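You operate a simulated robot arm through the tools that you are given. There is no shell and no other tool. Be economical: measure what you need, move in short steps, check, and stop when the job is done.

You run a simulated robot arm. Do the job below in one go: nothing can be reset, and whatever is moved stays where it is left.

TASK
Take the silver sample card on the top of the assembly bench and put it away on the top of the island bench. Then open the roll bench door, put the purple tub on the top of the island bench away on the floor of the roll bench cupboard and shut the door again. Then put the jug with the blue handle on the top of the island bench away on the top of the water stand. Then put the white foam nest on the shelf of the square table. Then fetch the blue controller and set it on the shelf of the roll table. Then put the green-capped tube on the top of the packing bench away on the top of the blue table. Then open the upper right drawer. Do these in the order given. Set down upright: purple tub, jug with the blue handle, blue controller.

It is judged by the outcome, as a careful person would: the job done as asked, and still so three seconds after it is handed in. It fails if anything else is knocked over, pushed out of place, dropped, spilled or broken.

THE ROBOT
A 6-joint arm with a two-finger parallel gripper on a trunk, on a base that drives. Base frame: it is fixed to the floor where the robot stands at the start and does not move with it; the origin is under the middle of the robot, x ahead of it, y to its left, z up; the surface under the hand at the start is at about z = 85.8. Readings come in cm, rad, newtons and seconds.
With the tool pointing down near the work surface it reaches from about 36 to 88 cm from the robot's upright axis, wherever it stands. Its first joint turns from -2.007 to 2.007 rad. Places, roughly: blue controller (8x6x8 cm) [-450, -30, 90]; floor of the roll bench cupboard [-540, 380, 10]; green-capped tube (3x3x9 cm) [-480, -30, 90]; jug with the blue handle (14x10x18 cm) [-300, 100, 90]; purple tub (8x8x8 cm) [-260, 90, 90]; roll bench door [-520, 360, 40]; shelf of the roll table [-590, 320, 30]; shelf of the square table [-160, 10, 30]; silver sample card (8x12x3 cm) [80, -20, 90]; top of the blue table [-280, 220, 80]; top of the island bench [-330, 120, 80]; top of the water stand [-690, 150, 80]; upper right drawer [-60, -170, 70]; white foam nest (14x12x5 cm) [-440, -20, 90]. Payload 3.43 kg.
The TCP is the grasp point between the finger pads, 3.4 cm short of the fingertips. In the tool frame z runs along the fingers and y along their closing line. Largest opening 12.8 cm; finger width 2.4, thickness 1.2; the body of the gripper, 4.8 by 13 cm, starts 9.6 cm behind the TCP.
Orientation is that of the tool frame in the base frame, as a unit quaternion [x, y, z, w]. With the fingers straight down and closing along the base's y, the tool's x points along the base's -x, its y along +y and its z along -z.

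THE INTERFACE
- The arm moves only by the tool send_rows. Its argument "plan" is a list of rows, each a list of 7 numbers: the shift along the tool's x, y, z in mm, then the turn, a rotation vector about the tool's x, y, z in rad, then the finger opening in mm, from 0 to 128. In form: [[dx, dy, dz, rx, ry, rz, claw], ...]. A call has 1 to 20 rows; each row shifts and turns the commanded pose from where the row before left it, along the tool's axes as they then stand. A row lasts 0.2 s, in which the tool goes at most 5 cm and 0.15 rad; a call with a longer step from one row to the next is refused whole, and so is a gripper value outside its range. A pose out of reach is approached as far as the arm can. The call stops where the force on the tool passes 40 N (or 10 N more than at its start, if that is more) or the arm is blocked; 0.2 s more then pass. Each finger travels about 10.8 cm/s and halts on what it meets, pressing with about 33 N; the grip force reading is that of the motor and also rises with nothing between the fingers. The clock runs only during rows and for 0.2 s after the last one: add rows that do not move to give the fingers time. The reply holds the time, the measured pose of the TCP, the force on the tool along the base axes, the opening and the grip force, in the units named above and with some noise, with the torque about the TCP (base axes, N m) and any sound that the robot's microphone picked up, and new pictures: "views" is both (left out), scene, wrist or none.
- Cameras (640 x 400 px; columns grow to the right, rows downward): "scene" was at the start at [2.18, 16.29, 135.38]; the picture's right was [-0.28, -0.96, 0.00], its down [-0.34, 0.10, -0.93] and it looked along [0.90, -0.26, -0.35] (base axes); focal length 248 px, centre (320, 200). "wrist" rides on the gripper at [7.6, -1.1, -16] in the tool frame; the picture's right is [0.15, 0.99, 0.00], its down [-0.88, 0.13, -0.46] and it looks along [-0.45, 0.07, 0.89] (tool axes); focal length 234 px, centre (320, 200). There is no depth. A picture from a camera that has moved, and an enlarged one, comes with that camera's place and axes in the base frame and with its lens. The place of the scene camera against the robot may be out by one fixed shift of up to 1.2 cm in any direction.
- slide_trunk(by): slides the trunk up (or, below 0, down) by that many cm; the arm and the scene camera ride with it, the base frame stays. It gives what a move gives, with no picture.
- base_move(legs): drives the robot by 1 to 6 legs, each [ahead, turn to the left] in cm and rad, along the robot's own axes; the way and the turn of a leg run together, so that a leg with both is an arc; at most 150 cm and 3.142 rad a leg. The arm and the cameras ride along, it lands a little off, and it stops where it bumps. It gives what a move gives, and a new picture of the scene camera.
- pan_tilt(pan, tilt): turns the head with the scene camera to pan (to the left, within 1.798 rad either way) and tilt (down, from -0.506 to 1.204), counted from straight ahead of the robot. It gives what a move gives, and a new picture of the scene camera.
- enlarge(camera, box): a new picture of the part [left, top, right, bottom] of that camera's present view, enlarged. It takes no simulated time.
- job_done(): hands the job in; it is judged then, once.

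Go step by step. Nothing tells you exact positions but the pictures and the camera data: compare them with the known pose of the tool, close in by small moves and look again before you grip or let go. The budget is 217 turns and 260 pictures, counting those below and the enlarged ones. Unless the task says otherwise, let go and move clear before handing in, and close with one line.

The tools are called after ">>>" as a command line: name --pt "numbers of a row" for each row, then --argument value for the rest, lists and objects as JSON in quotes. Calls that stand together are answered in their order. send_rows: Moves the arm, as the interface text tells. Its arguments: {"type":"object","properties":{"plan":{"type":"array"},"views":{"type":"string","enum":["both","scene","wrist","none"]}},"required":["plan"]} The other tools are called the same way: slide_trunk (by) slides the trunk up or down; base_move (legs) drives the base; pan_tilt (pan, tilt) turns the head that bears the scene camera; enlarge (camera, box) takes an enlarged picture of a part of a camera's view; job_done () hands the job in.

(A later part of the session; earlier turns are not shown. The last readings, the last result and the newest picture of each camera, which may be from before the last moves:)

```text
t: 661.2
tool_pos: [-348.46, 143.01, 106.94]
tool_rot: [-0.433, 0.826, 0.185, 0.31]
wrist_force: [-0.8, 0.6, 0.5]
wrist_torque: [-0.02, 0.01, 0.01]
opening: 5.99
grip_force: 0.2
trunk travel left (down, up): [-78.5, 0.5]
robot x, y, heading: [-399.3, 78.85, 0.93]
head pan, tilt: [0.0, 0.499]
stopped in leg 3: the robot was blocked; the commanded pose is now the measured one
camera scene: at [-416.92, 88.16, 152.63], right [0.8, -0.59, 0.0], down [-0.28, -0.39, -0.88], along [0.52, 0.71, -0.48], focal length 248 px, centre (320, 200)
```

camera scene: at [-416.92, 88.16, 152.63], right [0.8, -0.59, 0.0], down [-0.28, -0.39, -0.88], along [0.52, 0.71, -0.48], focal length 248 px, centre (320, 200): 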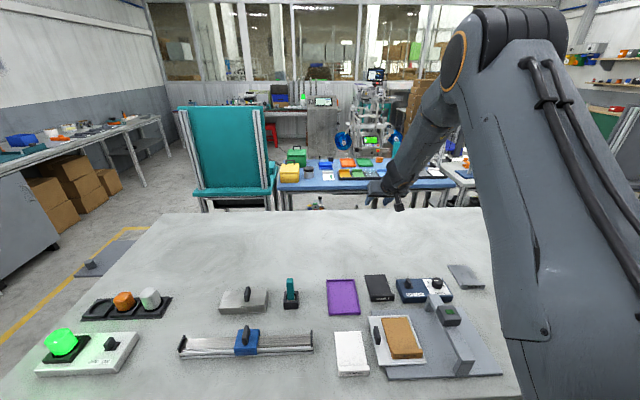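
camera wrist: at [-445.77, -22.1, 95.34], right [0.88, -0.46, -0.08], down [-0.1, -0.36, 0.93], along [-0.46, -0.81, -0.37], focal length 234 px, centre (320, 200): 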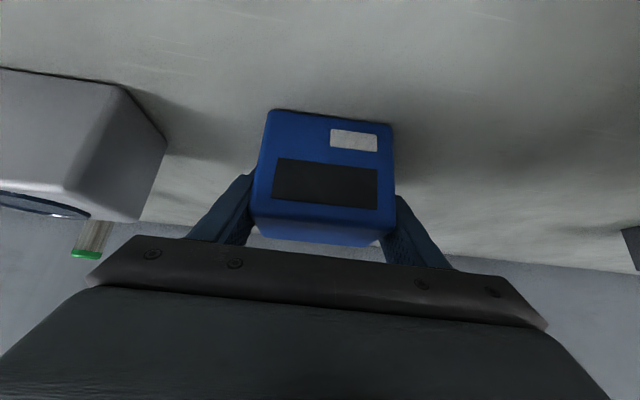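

Too near the island for rotating; I'll back 9 cm and then turn.

>>> base_move --legs '[[-9, 0], [0, 1.571], [0, 1.595], [28, 0]]'

>>> send_rows --pt "0 0 0 0 0 0 60" --views "wrist"

```text
t: 671.6
tool_pos: [-470.49, -15.97, 107.06]
tool_rot: [0.822, 0.441, -0.308, 0.188]
wrist_force: [-0.1, 0.2, 0.1]
wrist_torque: [-0.01, 0.01, -0.02]
opening: 5.99
grip_force: 0.2
trunk travel left (down, up): [-78.5, 0.5]
robot x, y, heading: [-420.94, 48.66, -2.19]
head pan, tilt: [0.0, 0.499]
camera scene: at [-404.4, 38.72, 152.63], right [-0.81, 0.58, 0.0], down [0.28, 0.39, -0.88], along [-0.51, -0.71, -0.48], focal length 248 px, centre (320, 200)
```

scene: 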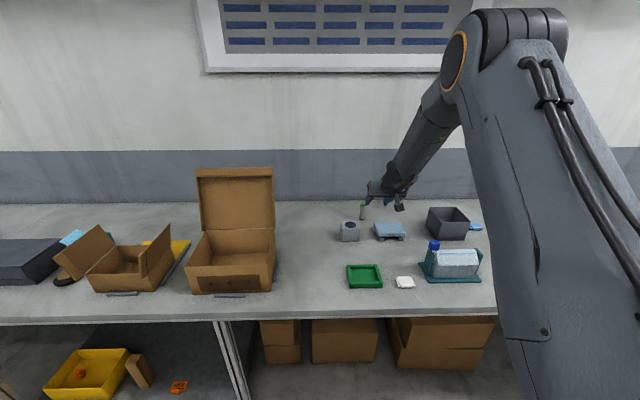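

```text
t: 672.0
tool_pos: [-470.56, -16.05, 107.02]
tool_rot: [0.822, 0.44, -0.309, 0.188]
wrist_force: [0.3, 0.4, 0.1]
wrist_torque: [0.0, 0.0, -0.05]
opening: 6.0
grip_force: 0.0
trunk travel left (down, up): [-78.5, 0.5]
robot x, y, heading: [-421.08, 49.13, -2.191]
head pan, tilt: [0.0, 0.499]
camera wrist: at [-462.9, -1.6, 113.65], right [0.89, -0.45, -0.06], down [-0.11, -0.34, 0.93], along [-0.44, -0.83, -0.35], focal length 234 px, centre (320, 200)
```

wrist: 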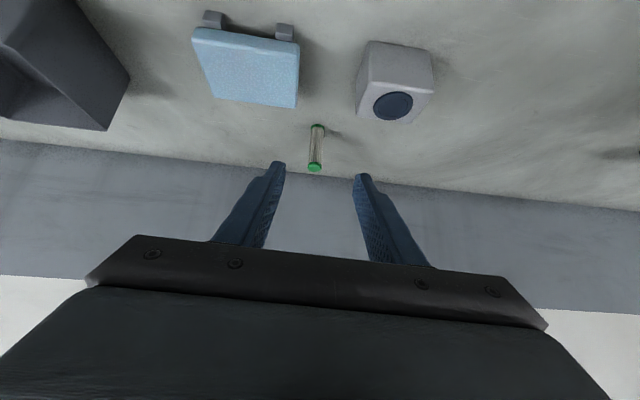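

The tube stands at about (-482.9,-36.2). I'll drive 17 cm closer and descend most of the way.

>>> base_move --legs '[[17, 0]]'

>>> send_rows --pt "18 1.9 41 0 0 0 60" --pt "18 1.9 41 0 0 0 60" --pt "18 1.9 36 0 0 0 60" --pt "0 0 0 0 0 0 60" --views "wrist"

```text
t: 673.4
tool_pos: [-480.6, -29.98, 106.98]
tool_rot: [0.822, 0.441, -0.308, 0.189]
wrist_force: [-0.1, 0.1, 0.8]
wrist_torque: [-0.02, 0.0, -0.01]
opening: 6.0
grip_force: 0.0
trunk travel left (down, up): [-78.5, 0.5]
robot x, y, heading: [-430.85, 34.68, -2.191]
head pan, tilt: [0.0, 0.499]
camera scene: at [-414.37, 24.75, 152.63], right [-0.81, 0.58, 0.0], down [0.28, 0.39, -0.88], along [-0.51, -0.71, -0.48], focal length 248 px, centre (320, 200)
```

scene: 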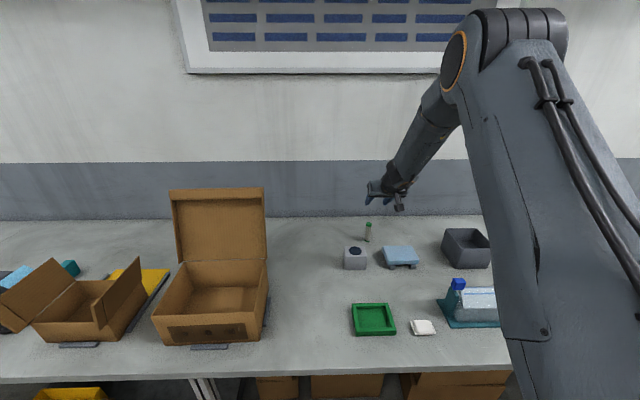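

```text
t: 674.4
tool_pos: [-481.98, -33.71, 94.51]
tool_rot: [0.823, 0.439, -0.309, 0.187]
wrist_force: [-0.3, 0.2, 0.1]
wrist_torque: [-0.01, -0.02, -0.02]
opening: 5.98
grip_force: 0.0
trunk travel left (down, up): [-78.5, 0.5]
robot x, y, heading: [-430.74, 34.93, -2.193]
head pan, tilt: [0.0, 0.499]
camera wrist: at [-474.26, -19.34, 101.2], right [0.89, -0.45, -0.06], down [-0.11, -0.34, 0.93], along [-0.44, -0.83, -0.35], focal length 234 px, centre (320, 200)
```

wrist: 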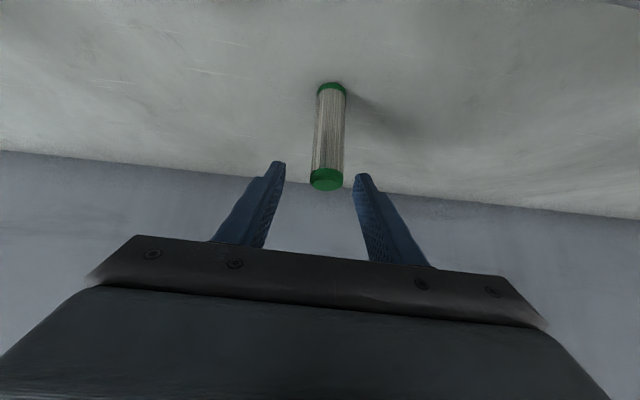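

Nearly there; final 5 cm down with a small shift, then close.

>>> send_rows --pt "10.2 3 22.5 0 0 0 60" --pt "10.2 3 22.5 0 0 0 60" --pt "0 0 0 0 0 0 60" --pt "0 0 0 0 0 0 45" --pt "0 0 0 0 0 0 32" --pt "0 0 0 0 0 0 20" --pt "0 0 0 0 0 0 10" --pt "0 0 0 0 0 0 10" --views "wrist"

```text
t: 676.2
tool_pos: [-481.98, -35.33, 89.74]
tool_rot: [0.822, 0.44, -0.308, 0.187]
wrist_force: [-0.2, -0.4, 0.0]
wrist_torque: [-0.01, 0.04, 0.0]
opening: 2.39
grip_force: 32.8
trunk travel left (down, up): [-78.5, 0.5]
robot x, y, heading: [-431.2, 34.7, -2.191]
head pan, tilt: [0.0, 0.499]
camera wrist: at [-474.41, -20.99, 96.57], right [0.89, -0.45, -0.06], down [-0.11, -0.34, 0.93], along [-0.44, -0.83, -0.35], focal length 234 px, centre (320, 200)
```

wrist: 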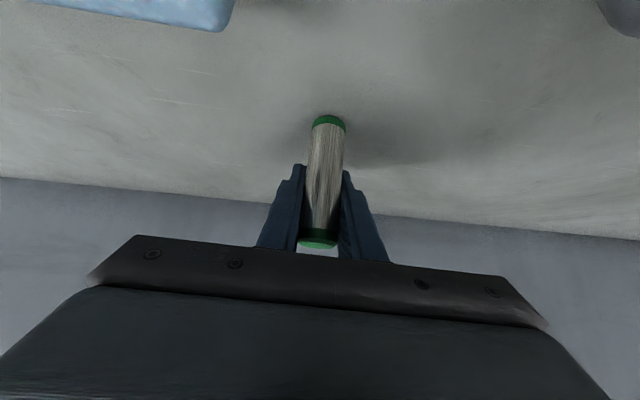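

Tube gripped (2.4 cm). I'll lift it and start the drive to the blue table via the wide aisle on its far side.

>>> send_rows --pt "-15 0.8 -16 0 0 0 10" --pt "-29 1.6 -31.8 0 0 0 10" --pt "-29 1.6 -31.8 0 0 0 10" --pt "-29 1.6 -31.8 0 0 0 10" --pt "-20 1 -22 0 0 0 10" --pt "0 0 0 0 0 0 10" --views "none"

>>> base_move --legs '[[-33, 0], [0, -1.567], [89, 0], [89, 0], [0, -1.571], [139, 0]]'

```text
t: 677.6
tool_pos: [-482.2, -35.5, 108.06]
tool_rot: [0.822, 0.44, -0.308, 0.188]
wrist_force: [-0.3, 1.1, -0.6]
wrist_torque: [-0.04, 0.01, 0.05]
opening: 2.34
grip_force: 33.0
trunk travel left (down, up): [-78.5, 0.5]
robot x, y, heading: [-430.93, 34.6, -2.193]
head pan, tilt: [0.0, 0.499]
```

```text
t: 702.6
tool_pos: [-423.58, 349.57, 107.9]
tool_rot: [-0.438, 0.824, 0.187, 0.308]
wrist_force: [-0.2, 0.4, -0.7]
wrist_torque: [0.01, -0.02, -0.01]
opening: 2.39
grip_force: 32.8
trunk travel left (down, up): [-78.5, 0.5]
robot x, y, heading: [-475.55, 279.63, 0.949]
head pan, tilt: [0.0, 0.499]
camera scene: at [-493.11, 288.43, 152.63], right [0.81, -0.59, 0.0], down [-0.28, -0.39, -0.88], along [0.52, 0.71, -0.48], focal length 248 px, centre (320, 200)
```

scene: 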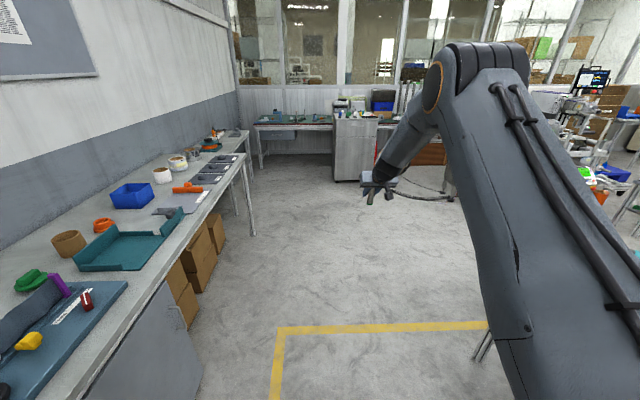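

Clear ahead. Continue and turn into the aisle.

>>> base_move --legs '[[137, 0], [0, -1.565]]'

```text
t: 713.2
tool_pos: [-324.9, 339.19, 108.1]
tool_rot: [0.266, 0.894, -0.083, 0.351]
wrist_force: [0.0, -0.4, -0.6]
wrist_torque: [-0.02, 0.0, 0.02]
opening: 2.36
grip_force: 33.3
trunk travel left (down, up): [-78.5, 0.5]
robot x, y, heading: [-395.74, 389.85, -0.61]
head pan, tilt: [0.0, 0.499]
camera scene: at [-387.07, 406.36, 152.63], right [-0.57, -0.82, 0.0], down [-0.39, 0.27, -0.88], along [0.72, -0.5, -0.48], focal length 248 px, centre (320, 200)
```

scene: 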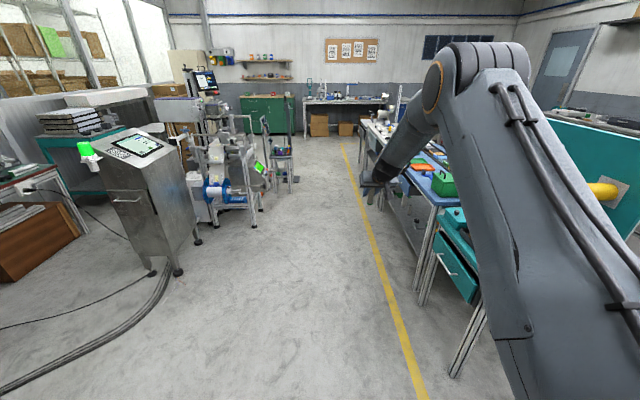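

The blue table is ahead on the right; its aisle edge is at d≈40. I'll drive alongside and look at its top.

>>> base_move --legs '[[150, 0]]'

>>> pan_tilt --pan -1.25 --tilt 0.65

```text
t: 720.7
tool_pos: [-201.33, 253.34, 108.04]
tool_rot: [0.265, 0.894, -0.083, 0.351]
wrist_force: [-0.8, -0.4, -1.4]
wrist_torque: [0.0, 0.01, 0.02]
opening: 2.39
grip_force: 32.8
trunk travel left (down, up): [-78.5, 0.5]
robot x, y, heading: [-272.47, 303.64, -0.607]
head pan, tilt: [0.0, 0.499]
camera scene: at [-263.78, 320.31, 152.63], right [-0.57, -0.82, 0.0], down [-0.39, 0.27, -0.88], along [0.72, -0.5, -0.48], focal length 248 px, centre (320, 200)
```

scene: 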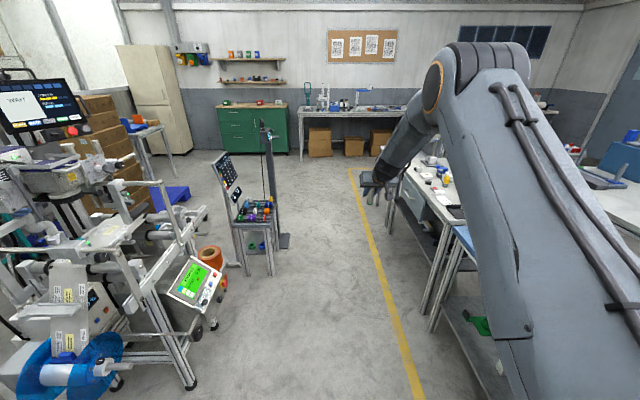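

```text
t: 722.1
tool_pos: [-201.32, 253.36, 107.99]
tool_rot: [0.264, 0.894, -0.083, 0.352]
wrist_force: [0.3, -0.3, -0.5]
wrist_torque: [-0.01, 0.02, 0.02]
opening: 2.37
grip_force: 33.2
trunk travel left (down, up): [-78.5, 0.5]
robot x, y, heading: [-272.55, 304.0, -0.606]
head pan, tilt: [-1.25, 0.649]
camera scene: at [-273.7, 317.18, 151.3], right [-0.96, 0.28, 0.0], down [0.17, 0.58, -0.8], along [-0.22, -0.76, -0.6], focal length 248 px, centre (320, 200)
```

scene: 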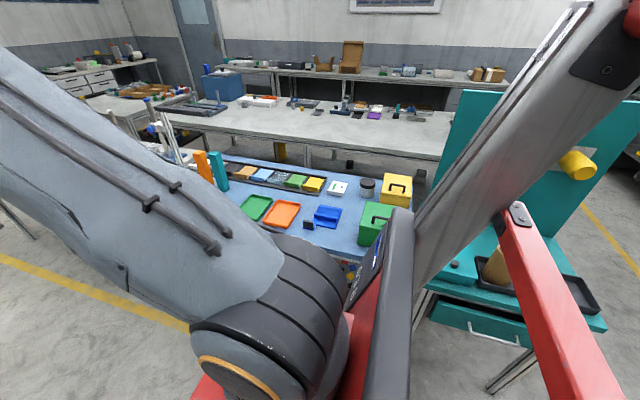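

I can see the blue table's top. I'll zoom in to choose a free spot.

>>> enlarge --camera "scene" --box '[200, 150, 424, 290]'

```text
2.86 times, centred on (312, 220) of scene
camera zoom: at [-273.7, 317.18, 151.3], right [-0.96, 0.28, 0.0], down [0.17, 0.58, -0.8], along [-0.22, -0.76, -0.6], focal length 709 px, centre (343, 143)
```

zoom: 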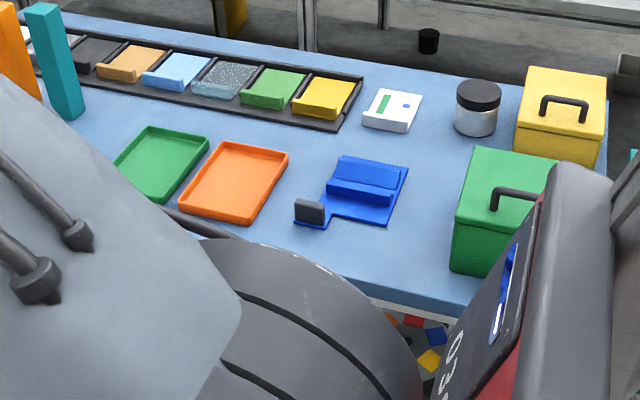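

Chosen spot: between the orange tray and the blue bracket, near (-293.5,231.1). To swing past the tall posts safely I'll pull the arm in 17 cm, move 26 cm on, and turn to face the table.

>>> send_rows --pt "31.4 0 -28.6 0 0 0 10" --pt "31.4 0 -28.6 0 0 0 10" --pt "31.4 0 -28.6 0 0 0 10" --pt "31.4 0 -28.6 0 0 0 10" --pt "-20 1 -22 0 0 0 10" --pt "0 0 0 0 0 0 10" --views "none"

>>> base_move --legs '[[26, 0], [0, -1.58]]'

>>> pan_tilt --pan 0.0 --tilt 0.75

```text
t: 723.5
tool_pos: [-215.73, 262.34, 110.95]
tool_rot: [0.264, 0.894, -0.083, 0.351]
wrist_force: [0.9, 0.1, -0.9]
wrist_torque: [0.0, -0.03, 0.0]
opening: 2.36
grip_force: 32.8
trunk travel left (down, up): [-78.5, 0.5]
robot x, y, heading: [-272.41, 304.0, -0.607]
head pan, tilt: [-1.25, 0.649]
```

```text
t: 729.2
tool_pos: [-293.05, 232.45, 111.02]
tool_rot: [0.823, 0.44, -0.308, 0.188]
wrist_force: [-0.8, 0.1, 0.2]
wrist_torque: [0.0, 0.0, -0.02]
opening: 2.37
grip_force: 33.2
trunk travel left (down, up): [-78.5, 0.5]
robot x, y, heading: [-251.0, 288.55, -2.192]
head pan, tilt: [-1.25, 0.649]
camera scene: at [-237.47, 288.42, 151.3], right [0.29, 0.96, 0.0], down [0.58, -0.18, -0.8], along [-0.76, 0.23, -0.6], focal length 248 px, centre (320, 200)
```

scene: 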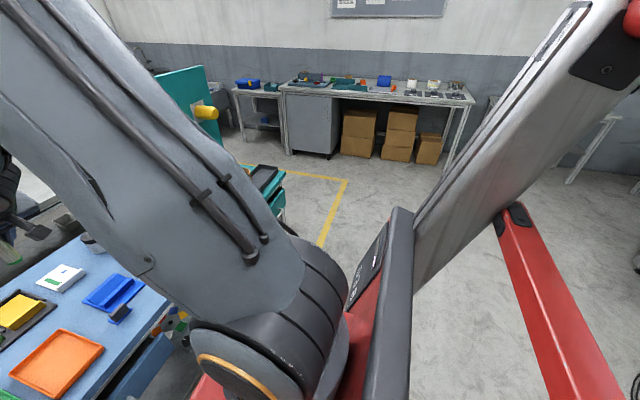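

```text
t: 730.7
tool_pos: [-292.98, 232.42, 111.08]
tool_rot: [0.822, 0.44, -0.308, 0.188]
wrist_force: [-0.8, 1.5, -0.3]
wrist_torque: [-0.02, 0.04, 0.02]
opening: 2.34
grip_force: 33.1
trunk travel left (down, up): [-78.5, 0.5]
robot x, y, heading: [-251.07, 288.62, -2.19]
head pan, tilt: [0.0, 0.75]
camera scene: at [-234.0, 279.12, 150.44], right [-0.81, 0.58, 0.0], down [0.4, 0.55, -0.73], along [-0.43, -0.59, -0.68], focal length 248 px, centre (320, 200)
```

scene: 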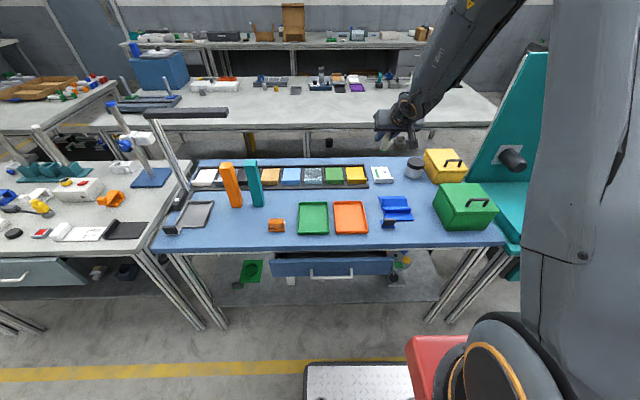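

The exact spot is tight; a better one is the free front-right area at (d 31, n 387). I'll reverse 11 cm, shift 13.5 cm right, and lower most of the way.

>>> base_move --legs '[[-11.3, 0]]'

>>> send_rows --pt "0 -34 0 0 0 0 10" --pt "0 -34 0 0 0 0 10" --pt "0 -34 0 0 0 0 10" --pt "0 -34 0 0 0 0 10" --pt "0 0 0 0 0 0 10" --views "none"

>>> slide_trunk --by -17

>>> send_rows --pt "0 0 0 0 0 0 10" --views "both"

```text
t: 731.9
tool_pos: [-286.36, 241.72, 110.98]
tool_rot: [0.823, 0.439, -0.308, 0.187]
wrist_force: [0.0, -0.3, -1.3]
wrist_torque: [-0.03, -0.03, 0.0]
opening: 2.36
grip_force: 32.6
trunk travel left (down, up): [-78.5, 0.5]
robot x, y, heading: [-244.5, 297.45, -2.188]
head pan, tilt: [0.0, 0.75]
camera scene: at [-227.41, 288.32, 150.43], right [-0.81, 0.58, 0.0], down [0.4, 0.55, -0.73], along [-0.43, -0.59, -0.68], focal length 248 px, centre (320, 200)
```

scene: 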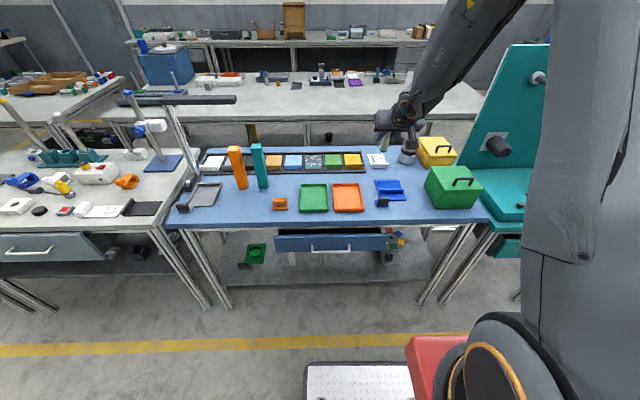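

```text
t: 733.1
tool_pos: [-297.85, 249.12, 110.56]
tool_rot: [0.823, 0.439, -0.308, 0.187]
wrist_force: [-0.1, -0.3, -1.0]
wrist_torque: [-0.01, 0.0, 0.0]
opening: 2.41
grip_force: 33.1
trunk travel left (down, up): [-78.5, 0.5]
robot x, y, heading: [-243.97, 297.86, -2.191]
head pan, tilt: [0.0, 0.75]
```

```text
t: 735.0
tool_pos: [-297.95, 249.05, 93.46]
tool_rot: [0.823, 0.44, -0.308, 0.187]
wrist_force: [1.0, 0.8, -1.2]
wrist_torque: [-0.04, -0.02, 0.0]
opening: 2.38
grip_force: 33.2
trunk travel left (down, up): [-61.5, 17.5]
robot x, y, heading: [-244.17, 297.72, -2.197]
head pan, tilt: [0.0, 0.75]
```

```text
t: 735.4
tool_pos: [-297.9, 249.11, 93.54]
tool_rot: [0.823, 0.439, -0.308, 0.188]
wrist_force: [0.4, 0.5, -1.0]
wrist_torque: [-0.04, 0.04, 0.03]
opening: 2.39
grip_force: 32.1
trunk travel left (down, up): [-61.5, 17.5]
robot x, y, heading: [-244.26, 298.24, -2.195]
head pan, tilt: [0.0, 0.75]
camera scene: at [-230.15, 284.5, 133.44], right [-0.81, 0.58, 0.0], down [0.4, 0.55, -0.73], along [-0.43, -0.59, -0.68], focal length 248 px, centre (320, 200)
camera wrist: at [-290.19, 263.54, 100.22], right [0.89, -0.45, -0.06], down [-0.11, -0.34, 0.93], along [-0.44, -0.83, -0.35], focal length 234 px, centre (320, 200)
```

scene: 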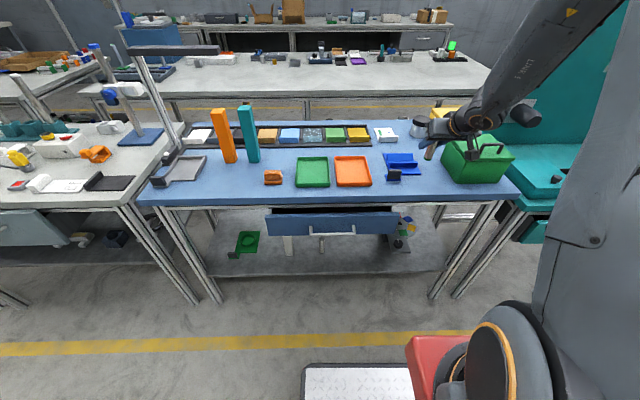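
wrist: 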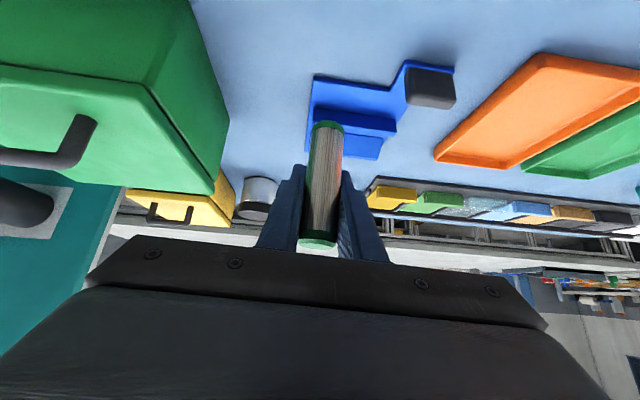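

The tube's landing point is at the bracket's edge, so I'll shift 3 cm right and 1.5 cm toward me before lowering.

>>> send_rows --pt "0 -30 0 0 0 0 10" --pt "11 0 -10 0 0 0 10" --pt "13.5 -0.7 14.8 0 0 0 10" --pt "13.5 -0.7 14.8 0 0 0 10" --pt "0 0 0 0 0 0 10" --views "wrist"

```text
t: 736.6
tool_pos: [-299.66, 251.87, 89.47]
tool_rot: [0.823, 0.439, -0.309, 0.187]
wrist_force: [-0.1, 1.4, -0.5]
wrist_torque: [-0.02, 0.0, 0.0]
opening: 2.34
grip_force: 32.8
trunk travel left (down, up): [-61.5, 17.5]
robot x, y, heading: [-244.41, 298.27, -2.195]
head pan, tilt: [0.0, 0.75]
camera wrist: at [-291.92, 266.38, 96.08], right [0.89, -0.45, -0.06], down [-0.11, -0.34, 0.93], along [-0.44, -0.83, -0.35], focal length 234 px, centre (320, 200)
```

wrist: 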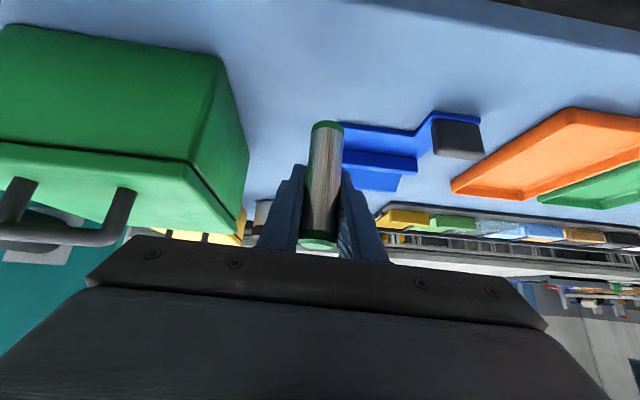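

Clear on all sides. Lowering in small steps until contact.

>>> send_rows --pt "2.7 0 3 0 0 0 10" --pt "2.7 0 3 0 0 0 10" --pt "2.7 0 3 0 0 0 10" --pt "2.7 0 3 0 0 0 10" --pt "0 0 0 0 0 0 10" --views "none"

>>> send_rows --pt "1.4 0 1.5 0 0 0 10" --pt "1.4 0 1.5 0 0 0 10" --pt "1.4 0 1.5 0 0 0 10" --pt "0 0 0 0 0 0 10" --views "none"

>>> send_rows --pt "1.4 0 1.5 0 0 0 10" --pt "1.4 0 1.5 0 0 0 10" --pt "0 0 0 0 0 0 10" --views "wrist"

```text
t: 737.8
tool_pos: [-299.61, 251.94, 87.81]
tool_rot: [0.822, 0.44, -0.308, 0.188]
wrist_force: [0.2, -0.3, -0.8]
wrist_torque: [0.0, 0.0, 0.02]
opening: 2.38
grip_force: 32.4
trunk travel left (down, up): [-61.5, 17.5]
robot x, y, heading: [-244.36, 297.68, -2.191]
head pan, tilt: [0.0, 0.75]
```

```text
t: 738.8
tool_pos: [-299.61, 251.98, 87.22]
tool_rot: [0.823, 0.44, -0.308, 0.188]
wrist_force: [0.2, -0.6, -1.1]
wrist_torque: [-0.03, -0.02, 0.02]
opening: 2.36
grip_force: 33.2
trunk travel left (down, up): [-61.5, 17.5]
robot x, y, heading: [-244.49, 298.0, -2.193]
head pan, tilt: [0.0, 0.75]
```

```text
t: 739.6
tool_pos: [-299.42, 251.9, 86.73]
tool_rot: [0.823, 0.439, -0.308, 0.187]
wrist_force: [-1.0, -0.3, -0.2]
wrist_torque: [0.0, 0.04, 0.01]
opening: 2.38
grip_force: 32.7
trunk travel left (down, up): [-61.5, 17.5]
robot x, y, heading: [-244.43, 297.88, -2.191]
head pan, tilt: [0.0, 0.75]
camera wrist: at [-291.82, 266.36, 93.46], right [0.89, -0.45, -0.06], down [-0.11, -0.34, 0.93], along [-0.44, -0.83, -0.35], focal length 234 px, centre (320, 200)
```

wrist: 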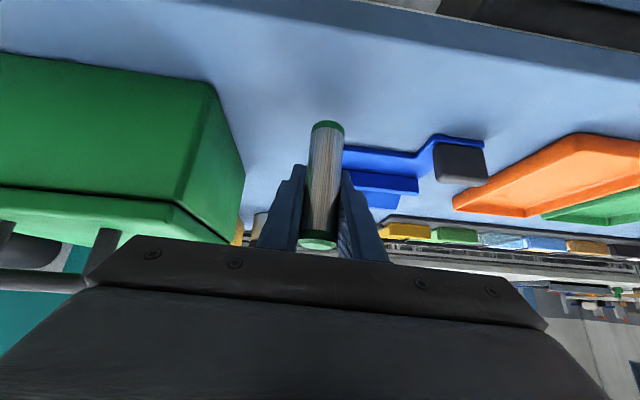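

Still no contact; continue.

>>> send_rows --pt "1.4 0 1.5 0 0 0 10" --pt "1.4 0 1.5 0 0 0 10" --pt "1.4 0 1.5 0 0 0 10" --pt "0 0 0 0 0 0 10" --views "none"

>>> send_rows --pt "1.4 0 1.5 0 0 0 10" --pt "1.4 0 1.5 0 0 0 10" --pt "0 0 0 0 0 0 10" --views "none"

>>> send_rows --pt "1.4 0 1.5 0 0 0 10" --pt "1.4 0 1.5 0 0 0 10" --pt "0 0 0 0 0 0 10" --views "none"

```text
t: 740.6
tool_pos: [-299.52, 251.89, 86.21]
tool_rot: [0.823, 0.439, -0.308, 0.187]
wrist_force: [0.3, 0.3, -0.1]
wrist_torque: [0.0, 0.02, 0.0]
opening: 2.35
grip_force: 32.8
trunk travel left (down, up): [-61.5, 17.5]
robot x, y, heading: [-244.05, 298.15, -2.19]
head pan, tilt: [0.0, 0.75]
```

```text
t: 741.4
tool_pos: [-299.56, 252.0, 85.6]
tool_rot: [0.823, 0.439, -0.308, 0.187]
wrist_force: [0.5, 0.8, -0.4]
wrist_torque: [-0.03, -0.04, -0.04]
opening: 2.39
grip_force: 32.8
trunk travel left (down, up): [-61.5, 17.5]
robot x, y, heading: [-244.49, 298.33, -2.19]
head pan, tilt: [0.0, 0.75]
```

```text
t: 742.2
tool_pos: [-299.54, 252.01, 85.34]
tool_rot: [0.823, 0.439, -0.309, 0.188]
wrist_force: [-0.1, -0.2, -0.1]
wrist_torque: [-0.01, -0.02, 0.03]
opening: 2.4
grip_force: 33.2
trunk travel left (down, up): [-61.5, 17.5]
robot x, y, heading: [-244.17, 298.08, -2.191]
head pan, tilt: [0.0, 0.75]
```

>>> send_rows --pt "1.4 0 1.5 0 0 0 10" --pt "1.4 0 1.5 0 0 0 10" --pt "0 0 0 0 0 0 10" --views "none"

>>> send_rows --pt "1.4 0 1.5 0 0 0 10" --pt "1.4 0 1.5 0 0 0 10" --pt "0 0 0 0 0 0 10" --views "none"

>>> send_rows --pt "1.4 0 1.5 0 0 0 10" --pt "1.4 0 1.5 0 0 0 10" --pt "0 0 0 0 0 0 10" --views "wrist"

```text
t: 743.0
tool_pos: [-299.44, 251.94, 84.92]
tool_rot: [0.823, 0.44, -0.308, 0.188]
wrist_force: [0.0, 0.3, -0.2]
wrist_torque: [0.01, 0.0, 0.0]
opening: 2.37
grip_force: 33.0
trunk travel left (down, up): [-61.5, 17.5]
robot x, y, heading: [-244.37, 297.86, -2.19]
head pan, tilt: [0.0, 0.75]
```

```text
t: 743.8
tool_pos: [-299.55, 251.91, 84.78]
tool_rot: [0.822, 0.439, -0.31, 0.188]
wrist_force: [-0.5, 0.0, 23.0]
wrist_torque: [0.46, -0.06, 0.0]
opening: 2.39
grip_force: 32.9
trunk travel left (down, up): [-61.5, 17.5]
robot x, y, heading: [-243.93, 297.72, -2.189]
head pan, tilt: [0.0, 0.75]
```

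```text
t: 744.6
tool_pos: [-299.35, 251.85, 84.16]
tool_rot: [0.822, 0.44, -0.309, 0.188]
wrist_force: [-5.2, -2.3, 23.0]
wrist_torque: [0.27, 0.16, 0.05]
opening: 2.36
grip_force: 33.0
trunk travel left (down, up): [-61.5, 17.5]
robot x, y, heading: [-244.4, 298.22, -2.19]
head pan, tilt: [0.0, 0.75]
camera wrist: at [-291.7, 266.35, 90.88], right [0.89, -0.45, -0.06], down [-0.11, -0.34, 0.93], along [-0.44, -0.83, -0.35], focal length 234 px, centre (320, 200)
```

wrist: 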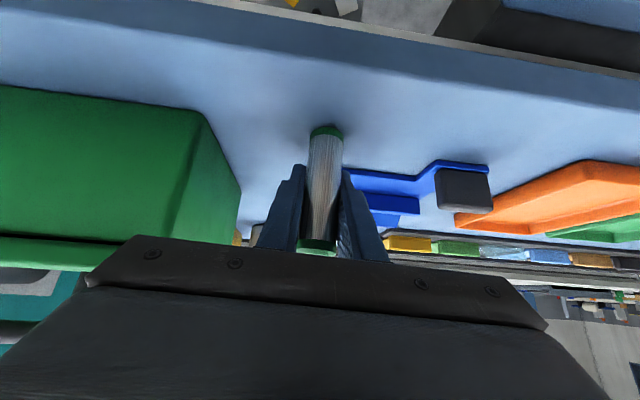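

Touchdown. I'll relax, open a little, and withdraw along the tool axis.

>>> send_rows --pt "-2.7 0 -3 0 0 0 10" --pt "0 0 0 0 0 0 28" --pt "0 0 0 0 0 0 34" --pt "0 0 0 0 0 0 42" --pt "0 0 0 0 0 0 42" --pt "0 0 -20 0 0 0 42" --pt "0 0 -40 0 0 0 42" --pt "0 0 -45 0 0 0 42" --pt "0 0 0 0 0 0 42" --views "wrist"

```text
t: 746.6
tool_pos: [-295.9, 258.02, 92.22]
tool_rot: [0.823, 0.44, -0.308, 0.187]
wrist_force: [0.2, -0.7, 0.3]
wrist_torque: [-0.03, 0.01, 0.0]
opening: 4.24
grip_force: 0.0
trunk travel left (down, up): [-61.5, 17.5]
robot x, y, heading: [-244.37, 297.79, -2.196]
head pan, tilt: [0.0, 0.75]
camera wrist: at [-288.14, 272.46, 98.92], right [0.89, -0.45, -0.06], down [-0.11, -0.34, 0.93], along [-0.44, -0.83, -0.35], focal length 234 px, centre (320, 200)
```

wrist: 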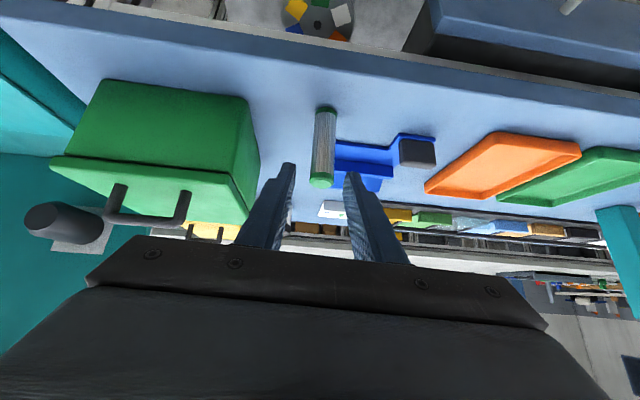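

The tube stands on the blue table. Last job: the upper right drawer of the white drawer bench (handle near d −174, n −32, z≈64). I'll raise the arm and drive round through the aisle.

>>> slide_trunk --by 16

>>> base_move --legs '[[0, 1.58], [150, 0], [150, 0], [39, 0], [0, -1.571], [150, 0]]'

```text
t: 748.4
tool_pos: [-295.92, 258.0, 108.21]
tool_rot: [0.823, 0.439, -0.308, 0.186]
wrist_force: [0.3, 0.1, -0.2]
wrist_torque: [0.02, 0.03, 0.02]
opening: 4.21
grip_force: 0.0
trunk travel left (down, up): [-77.5, 1.5]
robot x, y, heading: [-244.26, 297.86, -2.192]
head pan, tilt: [0.0, 0.75]
```

```text
t: 779.6
tool_pos: [-95.83, -59.2, 108.27]
tool_rot: [0.813, 0.458, -0.304, 0.194]
wrist_force: [0.2, 0.0, 0.1]
wrist_torque: [0.0, 0.0, -0.02]
opening: 4.21
grip_force: 0.0
trunk travel left (down, up): [-77.5, 1.5]
robot x, y, heading: [-45.96, -16.88, -2.146]
head pan, tilt: [0.0, 0.75]
camera scene: at [-28.9, -26.1, 149.44], right [-0.84, 0.55, 0.0], down [0.37, 0.57, -0.73], along [-0.4, -0.61, -0.68], focal length 248 px, centre (320, 200)
```

scene: 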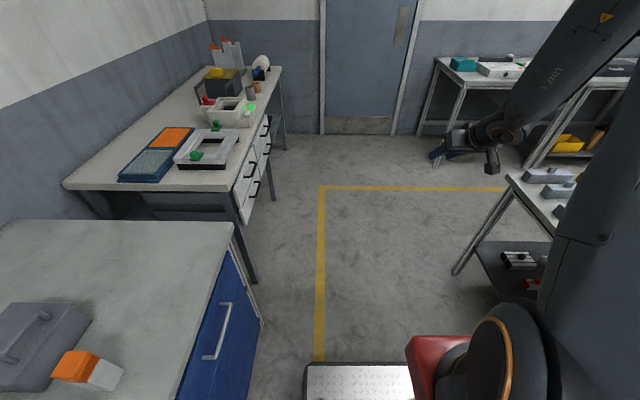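

The drawer bench is ahead on the left. I'll go in front of its right column and face it.

>>> base_move --legs '[[0, -0.217], [136, 0], [0, 1.747], [-6, 0]]'

```text
t: 792.0
tool_pos: [-107.55, -159.97, 108.29]
tool_rot: [0.267, 0.893, -0.084, 0.352]
wrist_force: [0.2, -0.7, 0.8]
wrist_torque: [-0.02, 0.0, -0.02]
opening: 4.21
grip_force: 0.1
trunk travel left (down, up): [-77.5, 1.5]
robot x, y, heading: [-148.26, -108.51, -0.611]
head pan, tilt: [0.0, 0.75]
camera scene: at [-139.45, -91.98, 149.44], right [-0.58, -0.82, 0.0], down [-0.56, 0.39, -0.73], along [0.6, -0.42, -0.68], focal length 248 px, centre (320, 200)
```

scene: 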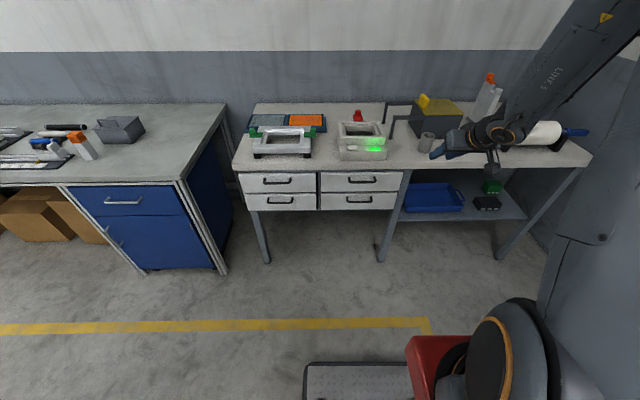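

The upper right drawer's handle is near (d −175, n −32, z 76). I'll zoom to see its shape.

>>> enlarge --camera "scene" --box '[300, 150, 428, 230]'

```text
5.00 times, centred on (364, 190) of scene
camera zoom: at [-139.45, -91.98, 149.44], right [-0.58, -0.82, 0.0], down [-0.56, 0.39, -0.73], along [0.6, -0.42, -0.68], focal length 1240 px, centre (100, 250)
```

zoom: 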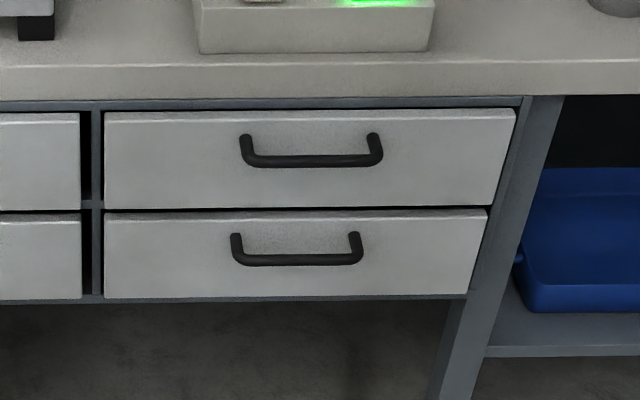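

It's a horizontal D-bar about 12.6 cm long, standing off ~3 cm. I'll grip the bar from the front with the gripper rolled 90° and pitched slightly down. First I orient in free space.

>>> send_rows --pt "0 43 0 0 0 0 50" --pt "0 43 0 0 0 0 50" --pt "0 43 0 0 0 0 50" --pt "0 43 0 0 0 0 50" --pt "0 0 0 0 -0.12 0 50" --pt "0 0 0 0 -0.12 0 50" --pt "0 0 0 0 -0.12 0 50" --pt "0 0 0 0 0 0.143 50" --pt "0 0 0 0 0 0.143 50" --pt "0 0 0 0 0 0.143 50" --pt "0 0 0 0 0 0.143 50" --pt "0 0 0 0 0 0.143 50" --pt "0 0 0 0 0 0.143 50" --pt "0 0 0 0 0 0.143 50" --pt "0 0 0 0 0 0.143 50" --pt "0 0 0 0 0 0.143 50" --pt "0 0 0 0 0 0.143 50" --pt "0 0 0 0 0 0.141 50" --pt "0 0 0 0 0 0 50" --views "none"

```text
t: 796.0
tool_pos: [-100.17, -147.74, 109.05]
tool_rot: [0.752, 0.404, 0.269, 0.447]
wrist_force: [0.2, 0.6, -0.1]
wrist_torque: [0.0, -0.02, 0.03]
opening: 5.0
grip_force: 0.2
out of reach, approached as far as the arm can: row 6, 7
trunk travel left (down, up): [-77.5, 1.5]
robot x, y, heading: [-147.75, -108.59, -0.609]
head pan, tilt: [0.0, 0.75]
```

The roll works. I'll correct yaw and lateral offset, lower the trunk 32 cm, and look.

>>> send_rows --pt "0 0 0 -0.003 -0.071 0.037 50" --pt "30 0 0 0 0 0 50" --pt "0 0 0 0 0 0 50" --views "none"

>>> slide_trunk --by -32

>>> send_rows --pt "0 0 0 0 0 0 50" --views "both"

```text
t: 796.8
tool_pos: [-99.43, -146.55, 109.55]
tool_rot: [0.749, 0.41, 0.276, 0.442]
wrist_force: [0.7, -0.2, 1.3]
wrist_torque: [-0.03, -0.03, 0.0]
opening: 4.97
grip_force: 0.1
out of reach, approached as far as the arm can: row 1, 2
trunk travel left (down, up): [-77.5, 1.5]
robot x, y, heading: [-147.79, -108.84, -0.615]
head pan, tilt: [0.0, 0.75]
```

```text
t: 799.9
tool_pos: [-92.1, -151.7, 77.52]
tool_rot: [0.749, 0.41, 0.275, 0.442]
wrist_force: [-0.3, 0.0, 0.5]
wrist_torque: [-0.03, -0.02, -0.01]
opening: 5.01
grip_force: 0.1
trunk travel left (down, up): [-45.5, 33.5]
robot x, y, heading: [-147.66, -109.02, -0.613]
head pan, tilt: [0.0, 0.75]
```

```text
t: 800.3
tool_pos: [-92.22, -151.79, 77.68]
tool_rot: [0.749, 0.41, 0.276, 0.442]
wrist_force: [1.5, -0.3, -0.2]
wrist_torque: [0.01, -0.02, 0.0]
opening: 5.02
grip_force: 0.0
trunk travel left (down, up): [-45.5, 33.5]
robot x, y, heading: [-147.63, -109.2, -0.612]
head pan, tilt: [0.0, 0.75]
camera scene: at [-132.18, -97.08, 117.44], right [-0.58, -0.82, 0.0], down [-0.56, 0.39, -0.73], along [0.6, -0.42, -0.68], focal length 248 px, centre (320, 200)
camera wrist: at [-101.1, -138.02, 84.3], right [0.44, -0.15, 0.89], down [-0.76, -0.59, 0.28], along [0.48, -0.79, -0.37], focal length 234 px, centre (320, 200)
```

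scene: 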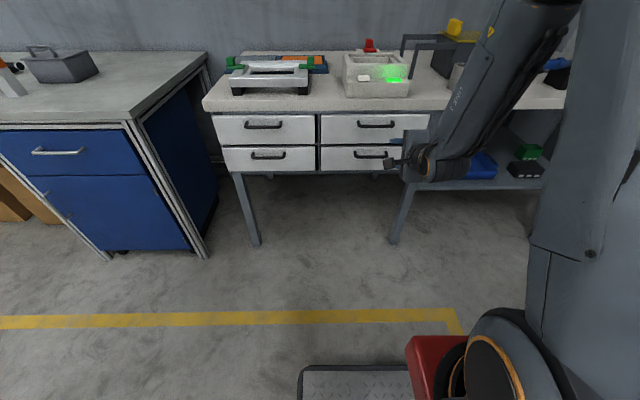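
wrist: 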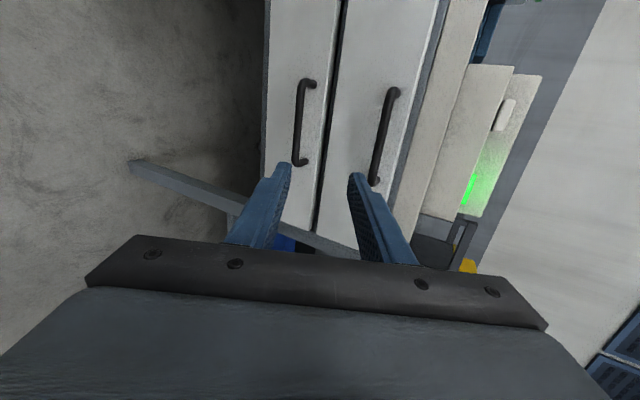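

The upper drawer's bar is at about d −174.5, n −32.4, z≈77.3. I'll drive 10 cm closer, align, and stop about 3 cm short to check.

>>> base_move --legs '[[10, 0]]'

>>> send_rows --pt "10 21 21 0 0 0 42" --pt "10 20.5 21 0 0 0 42" --pt "0 0 0 0 0 0 42" --views "wrist"

```text
t: 801.5
tool_pos: [-83.84, -157.6, 77.52]
tool_rot: [0.75, 0.409, 0.275, 0.441]
wrist_force: [-0.6, -0.4, -0.1]
wrist_torque: [0.02, 0.0, 0.0]
opening: 4.97
grip_force: 0.1
trunk travel left (down, up): [-45.5, 33.5]
robot x, y, heading: [-139.71, -114.55, -0.617]
head pan, tilt: [0.0, 0.75]
camera scene: at [-123.91, -102.89, 117.44], right [-0.57, -0.82, 0.0], down [-0.56, 0.39, -0.73], along [0.6, -0.42, -0.68], focal length 248 px, centre (320, 200)
```

scene: 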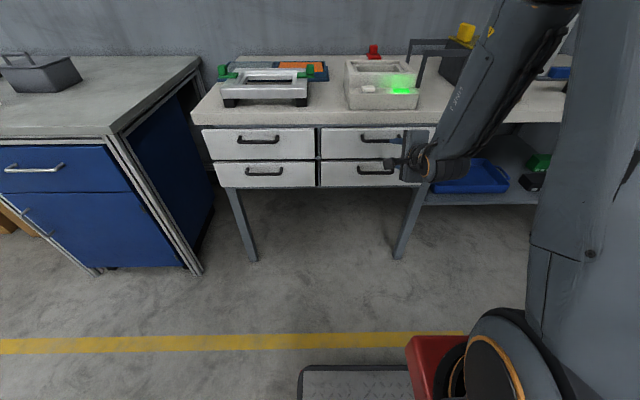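

```text
t: 802.3
tool_pos: [-78.7, -159.48, 79.82]
tool_rot: [0.748, 0.413, 0.278, 0.439]
wrist_force: [-4.6, 3.5, 2.3]
wrist_torque: [-0.13, -0.05, -0.01]
opening: 4.16
grip_force: 0.0
out of reach, approached as far as the arm can: row 2
trunk travel left (down, up): [-45.5, 33.5]
robot x, y, heading: [-139.43, -114.91, -0.612]
head pan, tilt: [0.0, 0.75]
camera wrist: at [-87.65, -145.93, 86.48], right [0.44, -0.15, 0.89], down [-0.75, -0.6, 0.28], along [0.49, -0.79, -0.37], focal length 234 px, centre (320, 200)
```

wrist: 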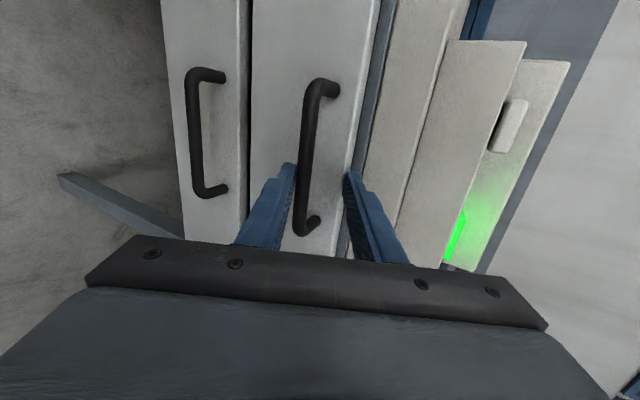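

The bar lies between the fingertips; the upper tip lightly touches the bench-top edge. I'll lower 1.5 cm, then move in 2.6 cm and close.

>>> send_rows --pt "0 -4 -8 0 0 0 42" --pt "-0.8 -13.3 6.9 0 0 0 42" --pt "-1 8 15.5 0 0 0 42" --pt "-1 8 15.5 0 0 0 42" --pt "0 0 0 0 0 0 42" --pt "0 0 0 0 0 0 25" --pt "0 0 0 0 0 0 8" --pt "0 0 0 0 0 0 0" --pt "0 0 0 0 0 0 0" --views "wrist"

```text
t: 803.0
tool_pos: [-79.25, -159.62, 78.22]
tool_rot: [0.749, 0.412, 0.279, 0.438]
wrist_force: [-25.7, 19.3, 14.3]
wrist_torque: [-0.69, -0.83, -0.23]
opening: 4.13
grip_force: 0.1
trunk travel left (down, up): [-45.5, 33.5]
robot x, y, heading: [-139.69, -114.7, -0.62]
head pan, tilt: [0.0, 0.75]
stopped in row 3: the force on the tool passed its limit at 62 N (the readings are from after the stop); the commanded pose is now the measured one
camera wrist: at [-88.19, -146.0, 85.08], right [0.44, -0.15, 0.88], down [-0.75, -0.6, 0.28], along [0.49, -0.79, -0.38], focal length 234 px, centre (320, 200)
```

wrist: 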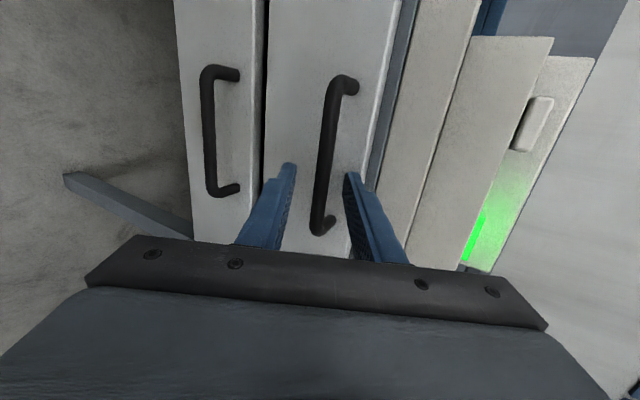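

Judging by the handle's apparent size, the bar is already between the pads and the tips touch the drawer face. I'll ease back slightly and close.

>>> send_rows --pt "0 -2 -4 0 0 0 42" --pt "0 0 0 0 0 0 25" --pt "0 0 0 0 0 0 8" --pt "0 0 0 0 0 0 0" --pt "0 0 0 0 0 0 0" --views "wrist"

```text
t: 804.2
tool_pos: [-79.24, -159.62, 78.37]
tool_rot: [0.748, 0.412, 0.279, 0.439]
wrist_force: [1.8, -3.5, 21.4]
wrist_torque: [-0.93, 0.27, 0.54]
opening: 1.19
grip_force: 44.7
trunk travel left (down, up): [-45.5, 33.5]
robot x, y, heading: [-139.67, -114.61, -0.612]
head pan, tilt: [0.0, 0.75]
camera wrist: at [-88.34, -145.93, 85.15], right [0.44, -0.15, 0.89], down [-0.75, -0.6, 0.28], along [0.49, -0.79, -0.37], focal length 234 px, centre (320, 200)
```

wrist: 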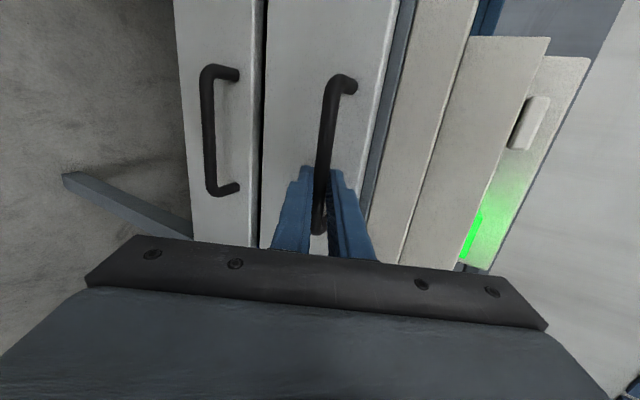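

The bar is gripped. I'll pull the drawer by backing the base.

>>> base_move --legs '[[-5, 0], [-5, 0], [-6, 0], [-6, 0]]'

```text
t: 805.9
tool_pos: [-87.69, -153.92, 78.23]
tool_rot: [0.748, 0.411, 0.279, 0.44]
wrist_force: [-1.7, -0.7, 0.3]
wrist_torque: [-0.93, 0.56, 0.44]
opening: 1.17
grip_force: 44.4
trunk travel left (down, up): [-45.5, 33.5]
robot x, y, heading: [-147.67, -109.07, -0.617]
head pan, tilt: [0.0, 0.75]
stopped in leg 3: the force on the tool passed its limit at 42 N (the readings are from after the stop); the commanded pose is now the measured one
camera scene: at [-132.21, -97.07, 117.42], right [-0.58, -0.82, 0.0], down [-0.56, 0.39, -0.73], along [0.6, -0.42, -0.68], focal length 248 px, centre (320, 200)
```

scene: 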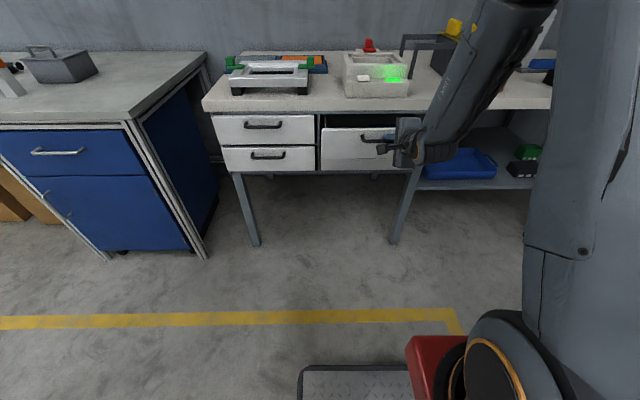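

Drawer is coming (about 10 cm). Continue pulling.

>>> base_move --legs '[[-5, 0], [-5, 0], [-5, 0], [-5, 0]]'

```text
t: 808.4
tool_pos: [-103.99, -142.44, 78.45]
tool_rot: [0.748, 0.41, 0.279, 0.441]
wrist_force: [-17.7, -27.6, 1.4]
wrist_torque: [-1.05, 0.67, -0.05]
opening: 1.23
grip_force: 45.0
trunk travel left (down, up): [-45.5, 33.5]
robot x, y, heading: [-164.55, -96.97, -0.617]
head pan, tilt: [0.0, 0.75]
camera scene: at [-148.6, -85.67, 117.45], right [-0.58, -0.82, 0.0], down [-0.56, 0.39, -0.73], along [0.6, -0.42, -0.68], focal length 248 px, centre (320, 200)
```

scene: 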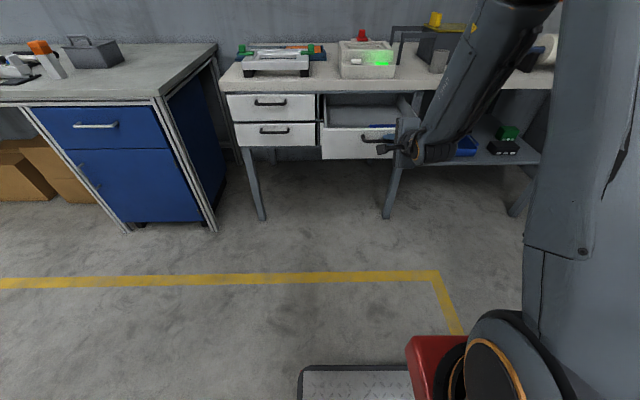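

Open about 30 cm. I'll pull a little more to see if it reaches its stop.

>>> base_move --legs '[[-4, 0], [-4, 0]]'

```text
t: 809.6
tool_pos: [-107.01, -140.27, 78.88]
tool_rot: [0.744, 0.41, 0.281, 0.446]
wrist_force: [5.2, -4.4, -6.3]
wrist_torque: [-0.92, 0.64, 0.34]
opening: 1.19
grip_force: 45.4
trunk travel left (down, up): [-45.5, 33.5]
robot x, y, heading: [-167.39, -94.62, -0.615]
head pan, tilt: [0.0, 0.75]
stopped in leg 2: the force on the tool passed its limit at 50 N (the readings are from after the stop); the commanded pose is now the measured one
camera scene: at [-151.95, -83.17, 117.44], right [-0.58, -0.82, 0.0], down [-0.56, 0.39, -0.73], along [0.6, -0.42, -0.68], focal length 248 px, centre (320, 200)
```

scene: 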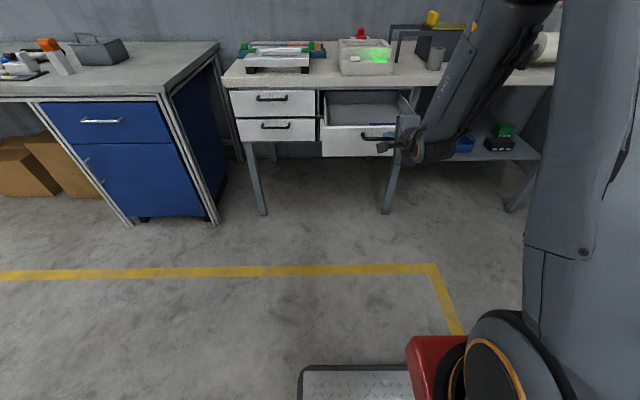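

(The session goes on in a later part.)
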